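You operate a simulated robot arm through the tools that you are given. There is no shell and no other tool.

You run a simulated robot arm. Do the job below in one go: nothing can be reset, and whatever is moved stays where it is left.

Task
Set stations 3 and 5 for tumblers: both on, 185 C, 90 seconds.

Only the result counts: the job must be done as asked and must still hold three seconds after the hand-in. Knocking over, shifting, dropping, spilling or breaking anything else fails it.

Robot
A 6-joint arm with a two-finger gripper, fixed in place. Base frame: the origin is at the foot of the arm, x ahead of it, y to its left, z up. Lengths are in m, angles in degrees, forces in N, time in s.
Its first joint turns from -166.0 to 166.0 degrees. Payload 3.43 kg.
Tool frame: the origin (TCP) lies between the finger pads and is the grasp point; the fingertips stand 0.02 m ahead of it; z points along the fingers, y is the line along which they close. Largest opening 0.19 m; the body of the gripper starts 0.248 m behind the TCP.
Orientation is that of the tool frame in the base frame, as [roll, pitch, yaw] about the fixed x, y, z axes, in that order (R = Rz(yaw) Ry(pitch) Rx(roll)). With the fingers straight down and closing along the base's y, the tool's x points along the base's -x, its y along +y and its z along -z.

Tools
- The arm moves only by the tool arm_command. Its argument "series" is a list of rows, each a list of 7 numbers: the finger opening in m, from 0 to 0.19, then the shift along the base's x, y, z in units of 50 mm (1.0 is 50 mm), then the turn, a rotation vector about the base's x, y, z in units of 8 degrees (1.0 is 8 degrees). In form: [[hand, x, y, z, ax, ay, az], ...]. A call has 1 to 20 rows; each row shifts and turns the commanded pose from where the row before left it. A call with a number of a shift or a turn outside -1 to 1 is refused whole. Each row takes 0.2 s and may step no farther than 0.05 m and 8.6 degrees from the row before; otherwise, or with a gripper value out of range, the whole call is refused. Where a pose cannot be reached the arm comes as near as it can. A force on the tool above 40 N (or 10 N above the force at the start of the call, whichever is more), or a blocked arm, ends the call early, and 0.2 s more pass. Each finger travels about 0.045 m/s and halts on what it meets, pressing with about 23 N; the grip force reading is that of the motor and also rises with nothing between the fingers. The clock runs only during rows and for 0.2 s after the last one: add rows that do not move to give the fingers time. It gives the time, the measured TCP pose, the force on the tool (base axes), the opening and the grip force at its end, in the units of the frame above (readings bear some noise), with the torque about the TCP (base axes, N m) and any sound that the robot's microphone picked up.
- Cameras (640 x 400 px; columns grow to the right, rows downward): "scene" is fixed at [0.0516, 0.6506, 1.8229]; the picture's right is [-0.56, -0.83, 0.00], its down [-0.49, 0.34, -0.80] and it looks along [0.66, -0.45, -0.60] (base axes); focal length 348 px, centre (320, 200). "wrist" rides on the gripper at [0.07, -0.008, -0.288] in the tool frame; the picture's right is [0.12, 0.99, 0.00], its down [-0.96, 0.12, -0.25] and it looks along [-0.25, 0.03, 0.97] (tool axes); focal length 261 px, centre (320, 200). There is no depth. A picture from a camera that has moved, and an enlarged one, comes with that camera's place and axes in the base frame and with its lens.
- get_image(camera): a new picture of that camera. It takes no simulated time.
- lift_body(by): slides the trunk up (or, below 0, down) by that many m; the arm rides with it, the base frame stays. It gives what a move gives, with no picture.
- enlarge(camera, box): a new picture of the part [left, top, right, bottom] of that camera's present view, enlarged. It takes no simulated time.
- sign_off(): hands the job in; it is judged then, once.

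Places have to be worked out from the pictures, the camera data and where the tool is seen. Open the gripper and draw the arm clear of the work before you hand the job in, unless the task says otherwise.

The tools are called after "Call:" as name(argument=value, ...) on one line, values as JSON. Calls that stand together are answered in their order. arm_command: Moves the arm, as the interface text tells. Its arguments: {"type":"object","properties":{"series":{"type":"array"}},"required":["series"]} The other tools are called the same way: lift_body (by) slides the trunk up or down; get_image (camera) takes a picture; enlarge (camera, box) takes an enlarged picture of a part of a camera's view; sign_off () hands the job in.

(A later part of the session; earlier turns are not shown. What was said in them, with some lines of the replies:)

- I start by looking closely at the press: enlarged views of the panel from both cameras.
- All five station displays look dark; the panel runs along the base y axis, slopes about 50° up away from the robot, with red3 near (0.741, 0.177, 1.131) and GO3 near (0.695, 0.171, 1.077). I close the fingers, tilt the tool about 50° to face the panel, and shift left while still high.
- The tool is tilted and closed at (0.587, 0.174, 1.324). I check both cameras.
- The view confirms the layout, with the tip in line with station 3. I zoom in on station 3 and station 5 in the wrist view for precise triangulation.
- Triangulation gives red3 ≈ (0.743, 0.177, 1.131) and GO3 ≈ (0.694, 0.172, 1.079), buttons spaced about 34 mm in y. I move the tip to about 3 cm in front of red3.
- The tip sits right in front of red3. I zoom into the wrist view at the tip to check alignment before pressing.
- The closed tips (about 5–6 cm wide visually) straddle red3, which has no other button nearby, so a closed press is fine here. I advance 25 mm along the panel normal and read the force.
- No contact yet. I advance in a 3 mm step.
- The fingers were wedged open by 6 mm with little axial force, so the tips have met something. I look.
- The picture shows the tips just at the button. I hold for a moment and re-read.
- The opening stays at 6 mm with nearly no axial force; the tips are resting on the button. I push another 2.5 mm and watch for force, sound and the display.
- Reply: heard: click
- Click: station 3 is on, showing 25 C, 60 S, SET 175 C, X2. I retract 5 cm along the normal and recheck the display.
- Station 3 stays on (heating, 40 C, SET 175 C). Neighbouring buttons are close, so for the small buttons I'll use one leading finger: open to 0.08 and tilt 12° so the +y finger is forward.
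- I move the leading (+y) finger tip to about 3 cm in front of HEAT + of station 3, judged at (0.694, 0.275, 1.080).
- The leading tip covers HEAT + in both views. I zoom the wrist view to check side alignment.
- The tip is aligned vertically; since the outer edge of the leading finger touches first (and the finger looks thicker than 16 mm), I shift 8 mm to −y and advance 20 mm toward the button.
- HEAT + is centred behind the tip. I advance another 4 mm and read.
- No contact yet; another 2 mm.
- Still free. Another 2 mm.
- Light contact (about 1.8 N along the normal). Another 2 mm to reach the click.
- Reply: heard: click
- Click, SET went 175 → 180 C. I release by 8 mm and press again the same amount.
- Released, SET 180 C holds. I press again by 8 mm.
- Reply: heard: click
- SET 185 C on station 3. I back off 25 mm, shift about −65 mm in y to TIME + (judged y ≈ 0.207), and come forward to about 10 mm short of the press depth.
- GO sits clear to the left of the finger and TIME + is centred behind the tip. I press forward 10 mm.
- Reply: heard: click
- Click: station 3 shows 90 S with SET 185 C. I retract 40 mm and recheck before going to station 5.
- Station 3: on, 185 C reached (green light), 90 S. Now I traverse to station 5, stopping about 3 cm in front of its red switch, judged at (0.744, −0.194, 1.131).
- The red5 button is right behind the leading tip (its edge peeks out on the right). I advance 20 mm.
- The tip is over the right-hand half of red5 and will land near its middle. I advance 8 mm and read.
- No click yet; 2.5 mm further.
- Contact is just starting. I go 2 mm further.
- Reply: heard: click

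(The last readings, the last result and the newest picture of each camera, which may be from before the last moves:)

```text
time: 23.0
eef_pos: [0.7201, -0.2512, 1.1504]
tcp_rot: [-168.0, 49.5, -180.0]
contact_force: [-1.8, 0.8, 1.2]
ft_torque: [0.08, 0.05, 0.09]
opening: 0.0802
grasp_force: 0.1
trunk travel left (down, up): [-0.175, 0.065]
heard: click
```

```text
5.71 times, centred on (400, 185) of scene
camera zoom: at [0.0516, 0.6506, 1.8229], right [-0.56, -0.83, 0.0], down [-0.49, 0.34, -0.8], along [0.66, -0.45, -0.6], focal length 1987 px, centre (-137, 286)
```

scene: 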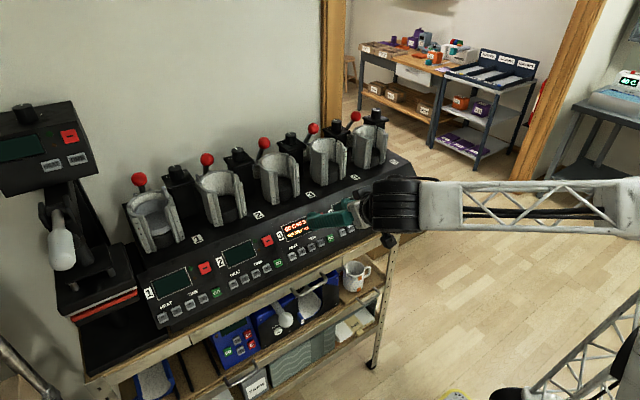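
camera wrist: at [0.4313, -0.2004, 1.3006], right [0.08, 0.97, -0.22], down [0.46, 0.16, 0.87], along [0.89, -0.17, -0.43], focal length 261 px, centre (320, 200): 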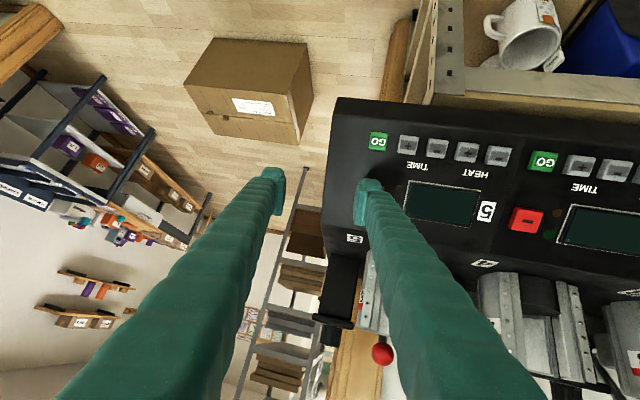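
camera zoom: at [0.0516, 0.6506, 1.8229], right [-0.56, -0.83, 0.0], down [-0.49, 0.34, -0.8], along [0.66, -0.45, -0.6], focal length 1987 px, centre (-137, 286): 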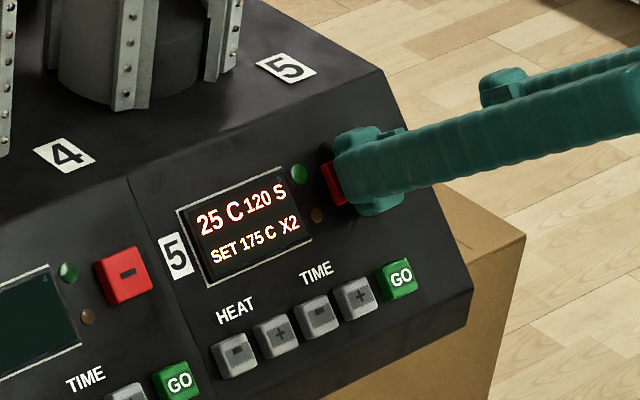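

Station 5 is on: 120 S, SET 175 C, so it needs HEAT + twice and TIME − once. I retract and move the leading tip in front of HEAT + of station 5 (judged y ≈ −0.096).

Call:
arm_command(series=[[0.08, -0.458, 0, 0.388, 0, 0, 0], [0.08, -0.295, 0.657, -0.361, 0, 0, 0], [0.08, -0.295, 0.657, -0.361, 0, 0, 0], [0.08, -0.296, 0.656, -0.36, 0, 0, 0], [0.08, 0, 0, 0, 0, 0, 0]])

Call:
enlarge(camera="scene", box=[320, 150, 480, 250])

Call:
enlarge(camera="wrist", box=[300, 150, 440, 250])

```text
time: 24.2
eef_pos: [0.6527, -0.1526, 1.1164]
tcp_rot: [-168.0, 49.7, 180.0]
contact_force: [0.6, 0.0, -0.3]
ft_torque: [0.02, 0.02, -0.04]
opening: 0.0799
grasp_force: 0.1
trunk travel left (down, up): [-0.175, 0.065]
```

```text
4.00 times, centred on (400, 200) of scene
camera zoom: at [0.0516, 0.6506, 1.8229], right [-0.56, -0.83, 0.0], down [-0.49, 0.34, -0.8], along [0.66, -0.45, -0.6], focal length 1391 px, centre (0, 200)
```

zoom: 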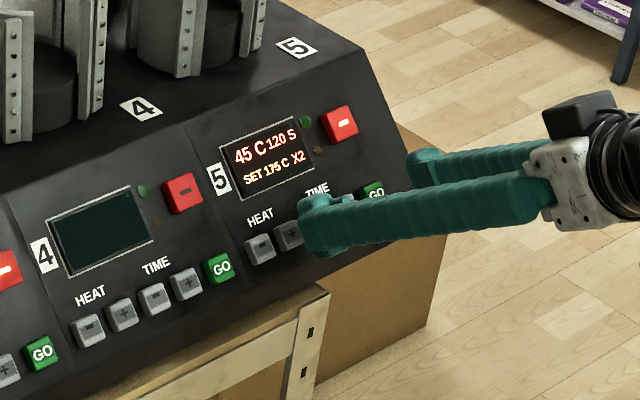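

```text
4.00 times, centred on (370, 200) of wrist
camera zoom: at [0.3909, -0.1004, 1.2457], right [0.08, 0.97, -0.22], down [0.46, 0.16, 0.87], along [0.89, -0.17, -0.43], focal length 1043 px, centre (120, 200)
```

zoom: 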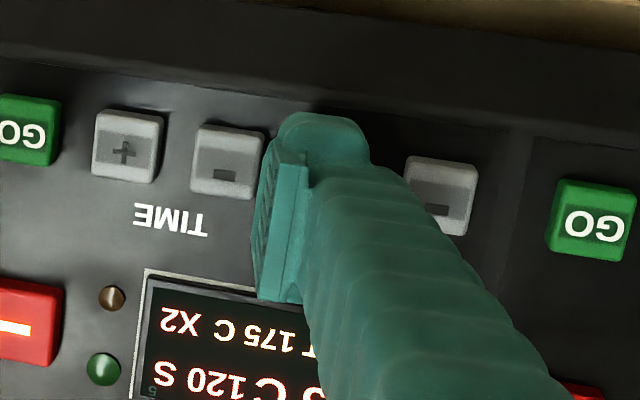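

Alignment matches the station 3 press (TIME − and HEAT − show on either side). I advance 25 mm in steps to the click depth.

Call:
arm_command(series=[[0.08, 0.115, 0, -0.097, 0, 0, 0], [0.08, 0.115, 0, -0.097, 0, 0, 0], [0.08, 0.061, 0, -0.052, 0, 0, 0], [0.08, 0.061, 0, -0.052, 0, 0, 0], [0.08, 0, 0, 0, 0, 0, 0]])

Call:
enlarge(camera="scene", box=[350, 150, 450, 220])

```text
time: 25.4
eef_pos: [0.6689, -0.1541, 1.1014]
tcp_rot: [-168.1, 49.5, -179.9]
contact_force: [0.0, 0.0, 0.8]
ft_torque: [-0.01, -0.01, 0.0]
opening: 0.0801
grasp_force: 0.1
trunk travel left (down, up): [-0.175, 0.065]
```

```text
5.71 times, centred on (400, 185) of scene
camera zoom: at [0.0516, 0.6506, 1.8229], right [-0.56, -0.83, 0.0], down [-0.49, 0.34, -0.8], along [0.66, -0.45, -0.6], focal length 1987 px, centre (-137, 286)
```

zoom: 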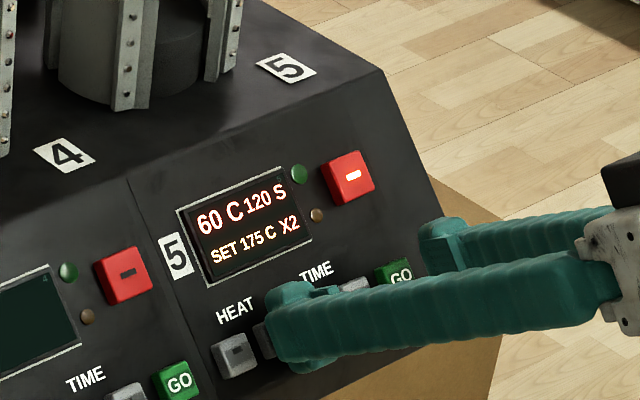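

No click yet, SET still 175 C. I advance 2 mm more.

Call:
arm_command(series=[[0.08, 0.031, 0, -0.026, 0, 0, 0], [0.08, 0, 0, 0, 0, 0, 0]])

```text
time: 26.0
eef_pos: [0.6711, -0.1535, 1.1]
tcp_rot: [-168.0, 49.5, 179.9]
contact_force: [-0.4, 0.6, -0.1]
ft_torque: [0.07, 0.02, 0.02]
opening: 0.0799
grasp_force: 0.0
trunk travel left (down, up): [-0.175, 0.065]
```

Torque is starting to rise, a sign of contact. Another 2 mm.

Call:
arm_command(series=[[0.08, 0.031, 0, -0.026, 0, 0, 0], [0.08, 0, 0, 0, 0, 0, 0]])

Call:
enlarge(camera="scene", box=[350, 150, 450, 220])

```text
time: 26.6
eef_pos: [0.6738, -0.1537, 1.0975]
tcp_rot: [-168.0, 49.6, -179.9]
contact_force: [-1.3, -0.9, 2.7]
ft_torque: [0.1, -0.02, 0.09]
opening: 0.0791
grasp_force: 0.1
trunk travel left (down, up): [-0.175, 0.065]
heard: click
```

```text
5.71 times, centred on (400, 185) of scene
camera zoom: at [0.0516, 0.6506, 1.8229], right [-0.56, -0.83, 0.0], down [-0.49, 0.34, -0.8], along [0.66, -0.45, -0.6], focal length 1987 px, centre (-137, 286)
```

zoom: 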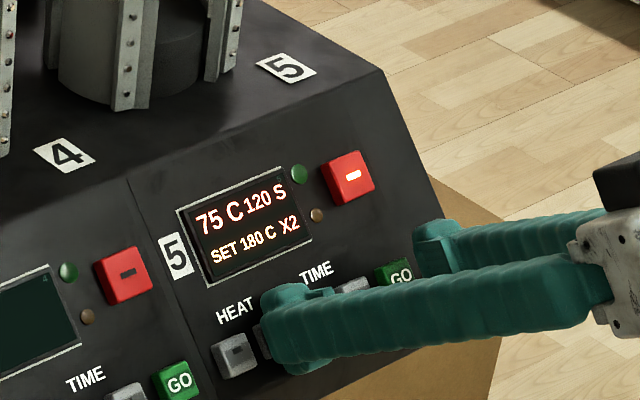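

Station 5 SET is now 180 C. I release 8 mm and press once more by 8 mm.

Call:
arm_command(series=[[0.08, -0.061, 0, 0.052, 0, 0, 0], [0.08, -0.061, 0, 0.052, 0, 0, 0], [0.08, 0, 0, 0, 0, 0, 0]])

Call:
arm_command(series=[[0.08, 0.061, 0, -0.052, 0, 0, 0], [0.08, 0.061, 0, -0.052, 0, 0, 0], [0.08, 0, 0, 0, 0, 0, 0]])

Call:
enlarge(camera="scene", box=[350, 150, 450, 220])

```text
time: 27.4
eef_pos: [0.667, -0.1535, 1.1033]
tcp_rot: [-168.1, 49.6, 179.9]
contact_force: [-0.5, -0.8, -0.3]
ft_torque: [0.03, 0.0, 0.0]
opening: 0.08
grasp_force: 0.1
trunk travel left (down, up): [-0.175, 0.065]
```

```text
time: 28.2
eef_pos: [0.6742, -0.1521, 1.097]
tcp_rot: [-167.9, 49.6, -180.0]
contact_force: [-3.1, -0.5, 5.2]
ft_torque: [0.24, 0.05, 0.21]
opening: 0.0791
grasp_force: 0.1
trunk travel left (down, up): [-0.175, 0.065]
heard: click
```

```text
5.71 times, centred on (400, 185) of scene
camera zoom: at [0.0516, 0.6506, 1.8229], right [-0.56, -0.83, 0.0], down [-0.49, 0.34, -0.8], along [0.66, -0.45, -0.6], focal length 1987 px, centre (-137, 286)
```

zoom: 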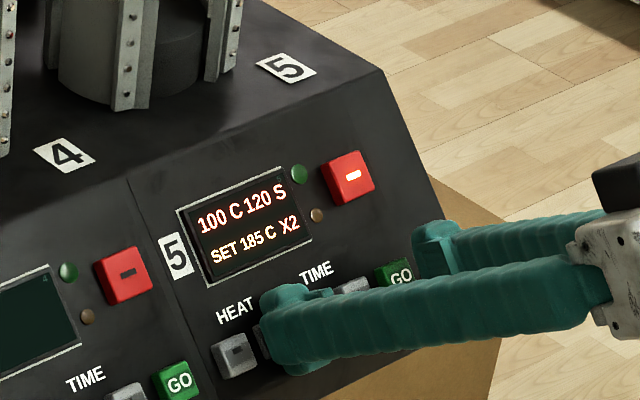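

SET 185 C on station 5. I back off 25 mm, shift −34 mm in y to TIME −, and come forward to about 11 mm short.

Call:
arm_command(series=[[0.08, -0.381, 0, 0.323, 0, 0, 0], [0.08, 0, -0.674, 0, 0, 0, 0], [0.08, 0.214, 0, -0.181, 0, 0, 0], [0.08, 0, 0, 0, 0, 0, 0]])

Call:
enlarge(camera="wrist", box=[300, 150, 440, 250])

Call:
enlarge(camera="scene", box=[350, 150, 450, 220])

```text
time: 29.2
eef_pos: [0.6662, -0.1858, 1.1057]
tcp_rot: [-168.0, 49.7, 179.9]
contact_force: [-1.1, -0.6, -0.7]
ft_torque: [0.02, 0.02, 0.05]
opening: 0.0798
grasp_force: 0.1
trunk travel left (down, up): [-0.175, 0.065]
```

```text
4.00 times, centred on (370, 200) of wrist
camera zoom: at [0.4046, -0.1341, 1.2345], right [0.08, 0.97, -0.22], down [0.46, 0.16, 0.87], along [0.89, -0.17, -0.43], focal length 1043 px, centre (120, 200)
```

zoom: 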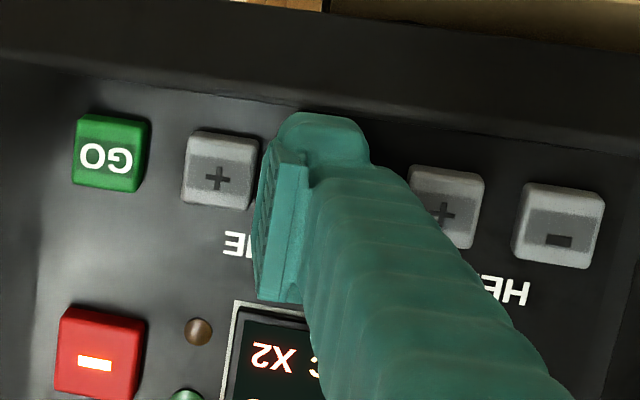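

```text
5.71 times, centred on (400, 185) of scene
camera zoom: at [0.0516, 0.6506, 1.8229], right [-0.56, -0.83, 0.0], down [-0.49, 0.34, -0.8], along [0.66, -0.45, -0.6], focal length 1987 px, centre (-137, 286)
```

zoom: 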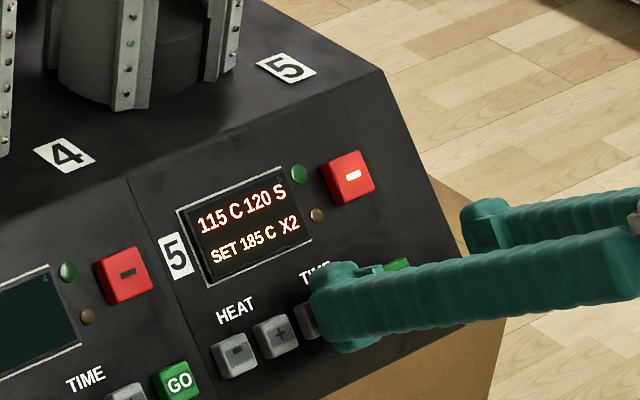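

TIME − is centred behind the tip, with TIME + and HEAT + visible either side. I press forward 11 mm in steps, nudging 1.5 mm to +y.

Call:
arm_command(series=[[0.08, 0.061, 0.03, -0.052, 0, 0, 0], [0.08, 0.061, 0, -0.052, 0, 0, 0], [0.08, 0.038, 0, -0.032, 0, 0, 0], [0.08, 0, 0, 0, 0, 0, 0]])

Call:
enlarge(camera="scene", box=[350, 150, 450, 220])

```text
time: 30.2
eef_pos: [0.6734, -0.1843, 1.0983]
tcp_rot: [-168.0, 49.6, 180.0]
contact_force: [-4.7, 0.8, 1.3]
ft_torque: [0.1, 0.1, 0.21]
opening: 0.08
grasp_force: 0.1
trunk travel left (down, up): [-0.175, 0.065]
heard: click
```

```text
5.71 times, centred on (400, 185) of scene
camera zoom: at [0.0516, 0.6506, 1.8229], right [-0.56, -0.83, 0.0], down [-0.49, 0.34, -0.8], along [0.66, -0.45, -0.6], focal length 1987 px, centre (-137, 286)
```

zoom: 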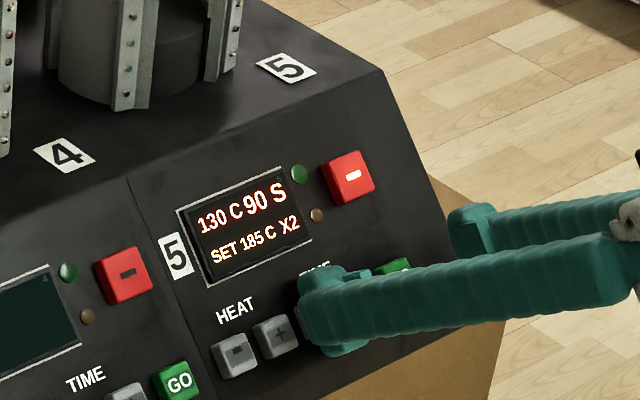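

Station 5 now shows 90 S and SET 185 C. I retract 15 cm along the normal, then raise and open the gripper away from the work.

Call:
arm_command(series=[[0.08, -0.381, 0, 0.323, 0, 0, 0], [0.08, -0.7, 0, 0.6, 0, 0, 0], [0.08, -0.7, 0, 0.6, 0, 0, 0], [0.08, -0.7, 0, 0.6, 0, 0, 0], [0.12, -0.3, 0, 0.9, 0, 0, 0], [0.16, -0.3, 0, 0.9, 0, 0, 0], [0.19, 0, 0, 0, 0, 0, 0], [0.19, 0, 0, 0, 0, 0, 0], [0.19, 0, 0, 0, 0, 0, 0], [0.19, 0, 0, 0, 0, 0, 0], [0.19, 0, 0, 0, 0, 0, 0]])

Call:
get_image(camera="scene")

Call:
enlarge(camera="scene", box=[260, 150, 440, 262])

Call:
enlarge(camera="scene", box=[130, 220, 310, 332])

```text
time: 32.8
eef_pos: [0.5271, -0.1502, 1.2994]
tcp_rot: [-167.5, 50.2, -175.6]
contact_force: [0.4, 0.3, -1.8]
ft_torque: [-0.01, -0.01, -0.03]
opening: 0.19
grasp_force: 0.0
trunk travel left (down, up): [-0.175, 0.065]
stopped in row 11: the arm was blocked; the commanded pose is now the measured one
```

```text
taken
```

scene: 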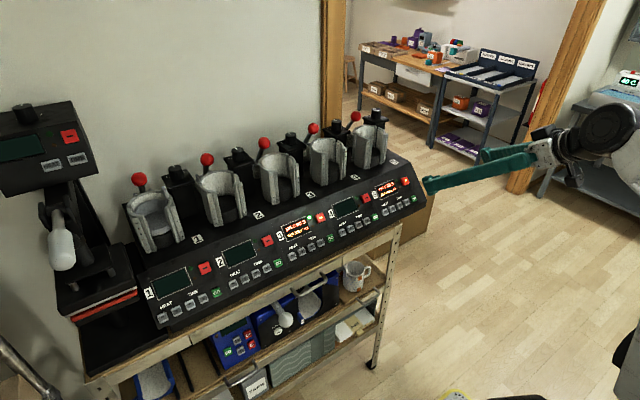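

```text
3.56 times, centred on (350, 206) of scene
camera zoom: at [0.0516, 0.6506, 1.8229], right [-0.56, -0.83, 0.0], down [-0.49, 0.34, -0.8], along [0.66, -0.45, -0.6], focal length 1236 px, centre (213, 179)
```

zoom: 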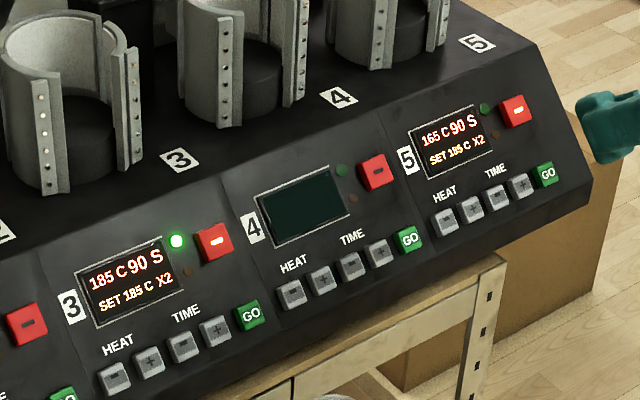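

```text
3.56 times, centred on (220, 276) of scene
camera zoom: at [0.0516, 0.6506, 1.8229], right [-0.56, -0.83, 0.0], down [-0.49, 0.34, -0.8], along [0.66, -0.45, -0.6], focal length 1236 px, centre (676, -70)
```

zoom: 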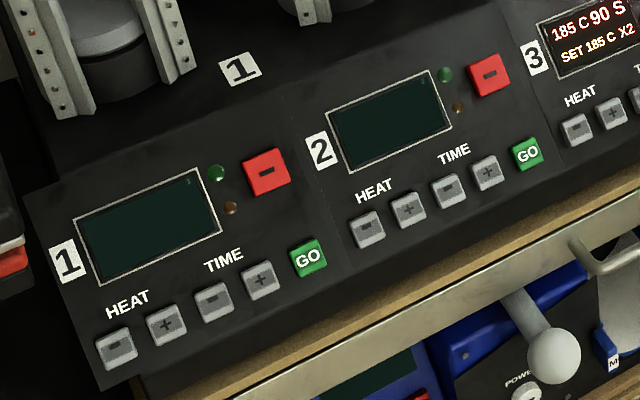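

Both stations show the right values: 3 (185 C, 90 S, SET 185) and 5 (heating 165 C, 90 S, SET 185); stations 1, 2 and 4 are still off. The last row was reported "blocked" with almost no force, probably a joint limit, so I check the wrist view before moving to a relaxed pose.

Call:
get_image(camera="wrist")

Call:
enlarge(camera="scene", box=[440, 50, 640, 200])

```text
taken
camera wrist: at [0.261, -0.117, 1.426], right [0.01, 0.97, -0.23], down [0.44, 0.2, 0.88], along [0.9, -0.11, -0.42], focal length 261 px, centre (320, 200)
```

wrist: 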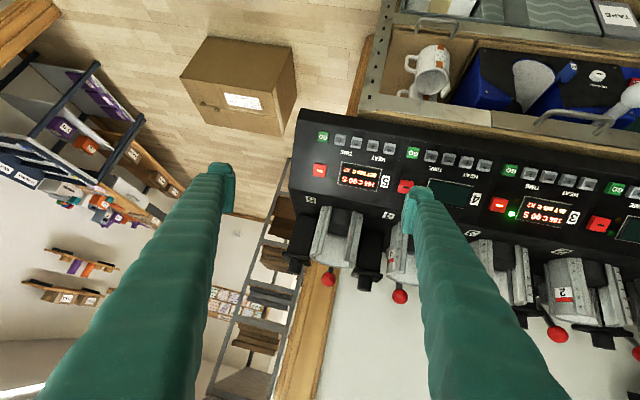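

```text
2.67 times, centred on (540, 125) of scene
camera zoom: at [0.0516, 0.6506, 1.8229], right [-0.56, -0.83, 0.0], down [-0.49, 0.34, -0.8], along [0.66, -0.45, -0.6], focal length 927 px, centre (-267, 400)
```

zoom: 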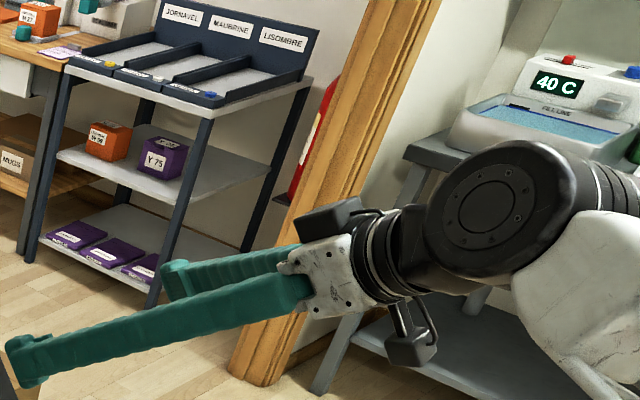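

The tool is clear of everything; the arm was just folded near its own limit. I move back outward to the start area and turn the tool down again, staying high.

Call:
arm_command(series=[[0.19, 0.6, 0.4, 0.3, 0, 0, 0], [0.19, 0.4, 0.5, 0.2, 0, 0, 0], [0.19, 0.2, 0.5, 0.2, 0.485, 0, 0.4], [0.19, 0, 0.5, 0, 0.485, 0, 0.4], [0.19, 0, 0.5, 0, 0, 1, 0], [0.19, 0, 0.5, 0, 0, 1, 0], [0.19, 0, 0.4, 0, 0, 1, 0], [0.19, 0, 0, 0, 0, 1, 0], [0.19, 0, 0, 0, 0, 1, 0], [0.19, 0, 0, 0, 0, 1, 0], [0.19, 0, 0, 0, 0, 0, 0]])

Call:
get_image(camera="scene")

Call:
enlarge(camera="scene", box=[260, 150, 440, 262])

```text
time: 35.2
eef_pos: [0.5853, 0.0106, 1.3319]
tcp_rot: [179.6, 2.2, -179.4]
contact_force: [0.9, -0.8, -0.6]
ft_torque: [0.01, 0.15, -0.04]
opening: 0.1902
grasp_force: 0.0
trunk travel left (down, up): [-0.175, 0.065]
```

```text
taken
```

scene: 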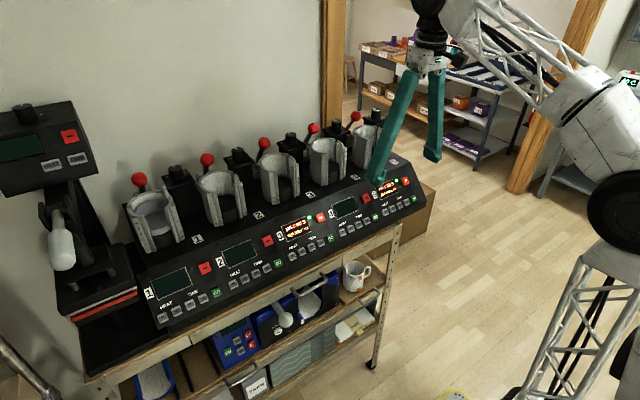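

```text
3.56 times, centred on (350, 206) of scene
camera zoom: at [0.0516, 0.6506, 1.8229], right [-0.56, -0.83, 0.0], down [-0.49, 0.34, -0.8], along [0.66, -0.45, -0.6], focal length 1236 px, centre (213, 179)
```

zoom: 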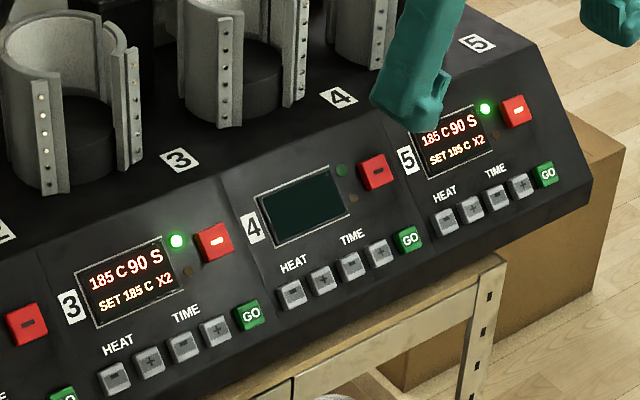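

Stations 3 and 5 are both on, with 185 C reached (green lights), SET 185 C and 90 S. Stations 1, 2 and 4 are untouched, the gripper is open and the arm is back clear at its start pose, so I hand in.

Call:
sign_off()

```text
The job is handed in.
```

Stations 3 and 5 are both on and set to 185 C and 90 seconds. Both had already heated to 185 C, with their green lights on, when I handed the job in.

- **Station 3:** it came on at 175 C and 60 s. I pressed HEAT + twice and TIME + once.
- **Station 5:** it came on at 175 C and 120 s. I pressed HEAT + twice and TIME − once.

I did not press GO on either station. Both displays also show "X2", which I couldn't identify and left as it was.

In the last pictures stations 1, 2 and 4 were still off, and I saw nothing else moved or knocked. The arm reported itself blocked once while backing away, with almost no force. The pictures showed the gripper touching nothing, so I think it had reached a joint limit. I then brought it back near its start position with the gripper open.
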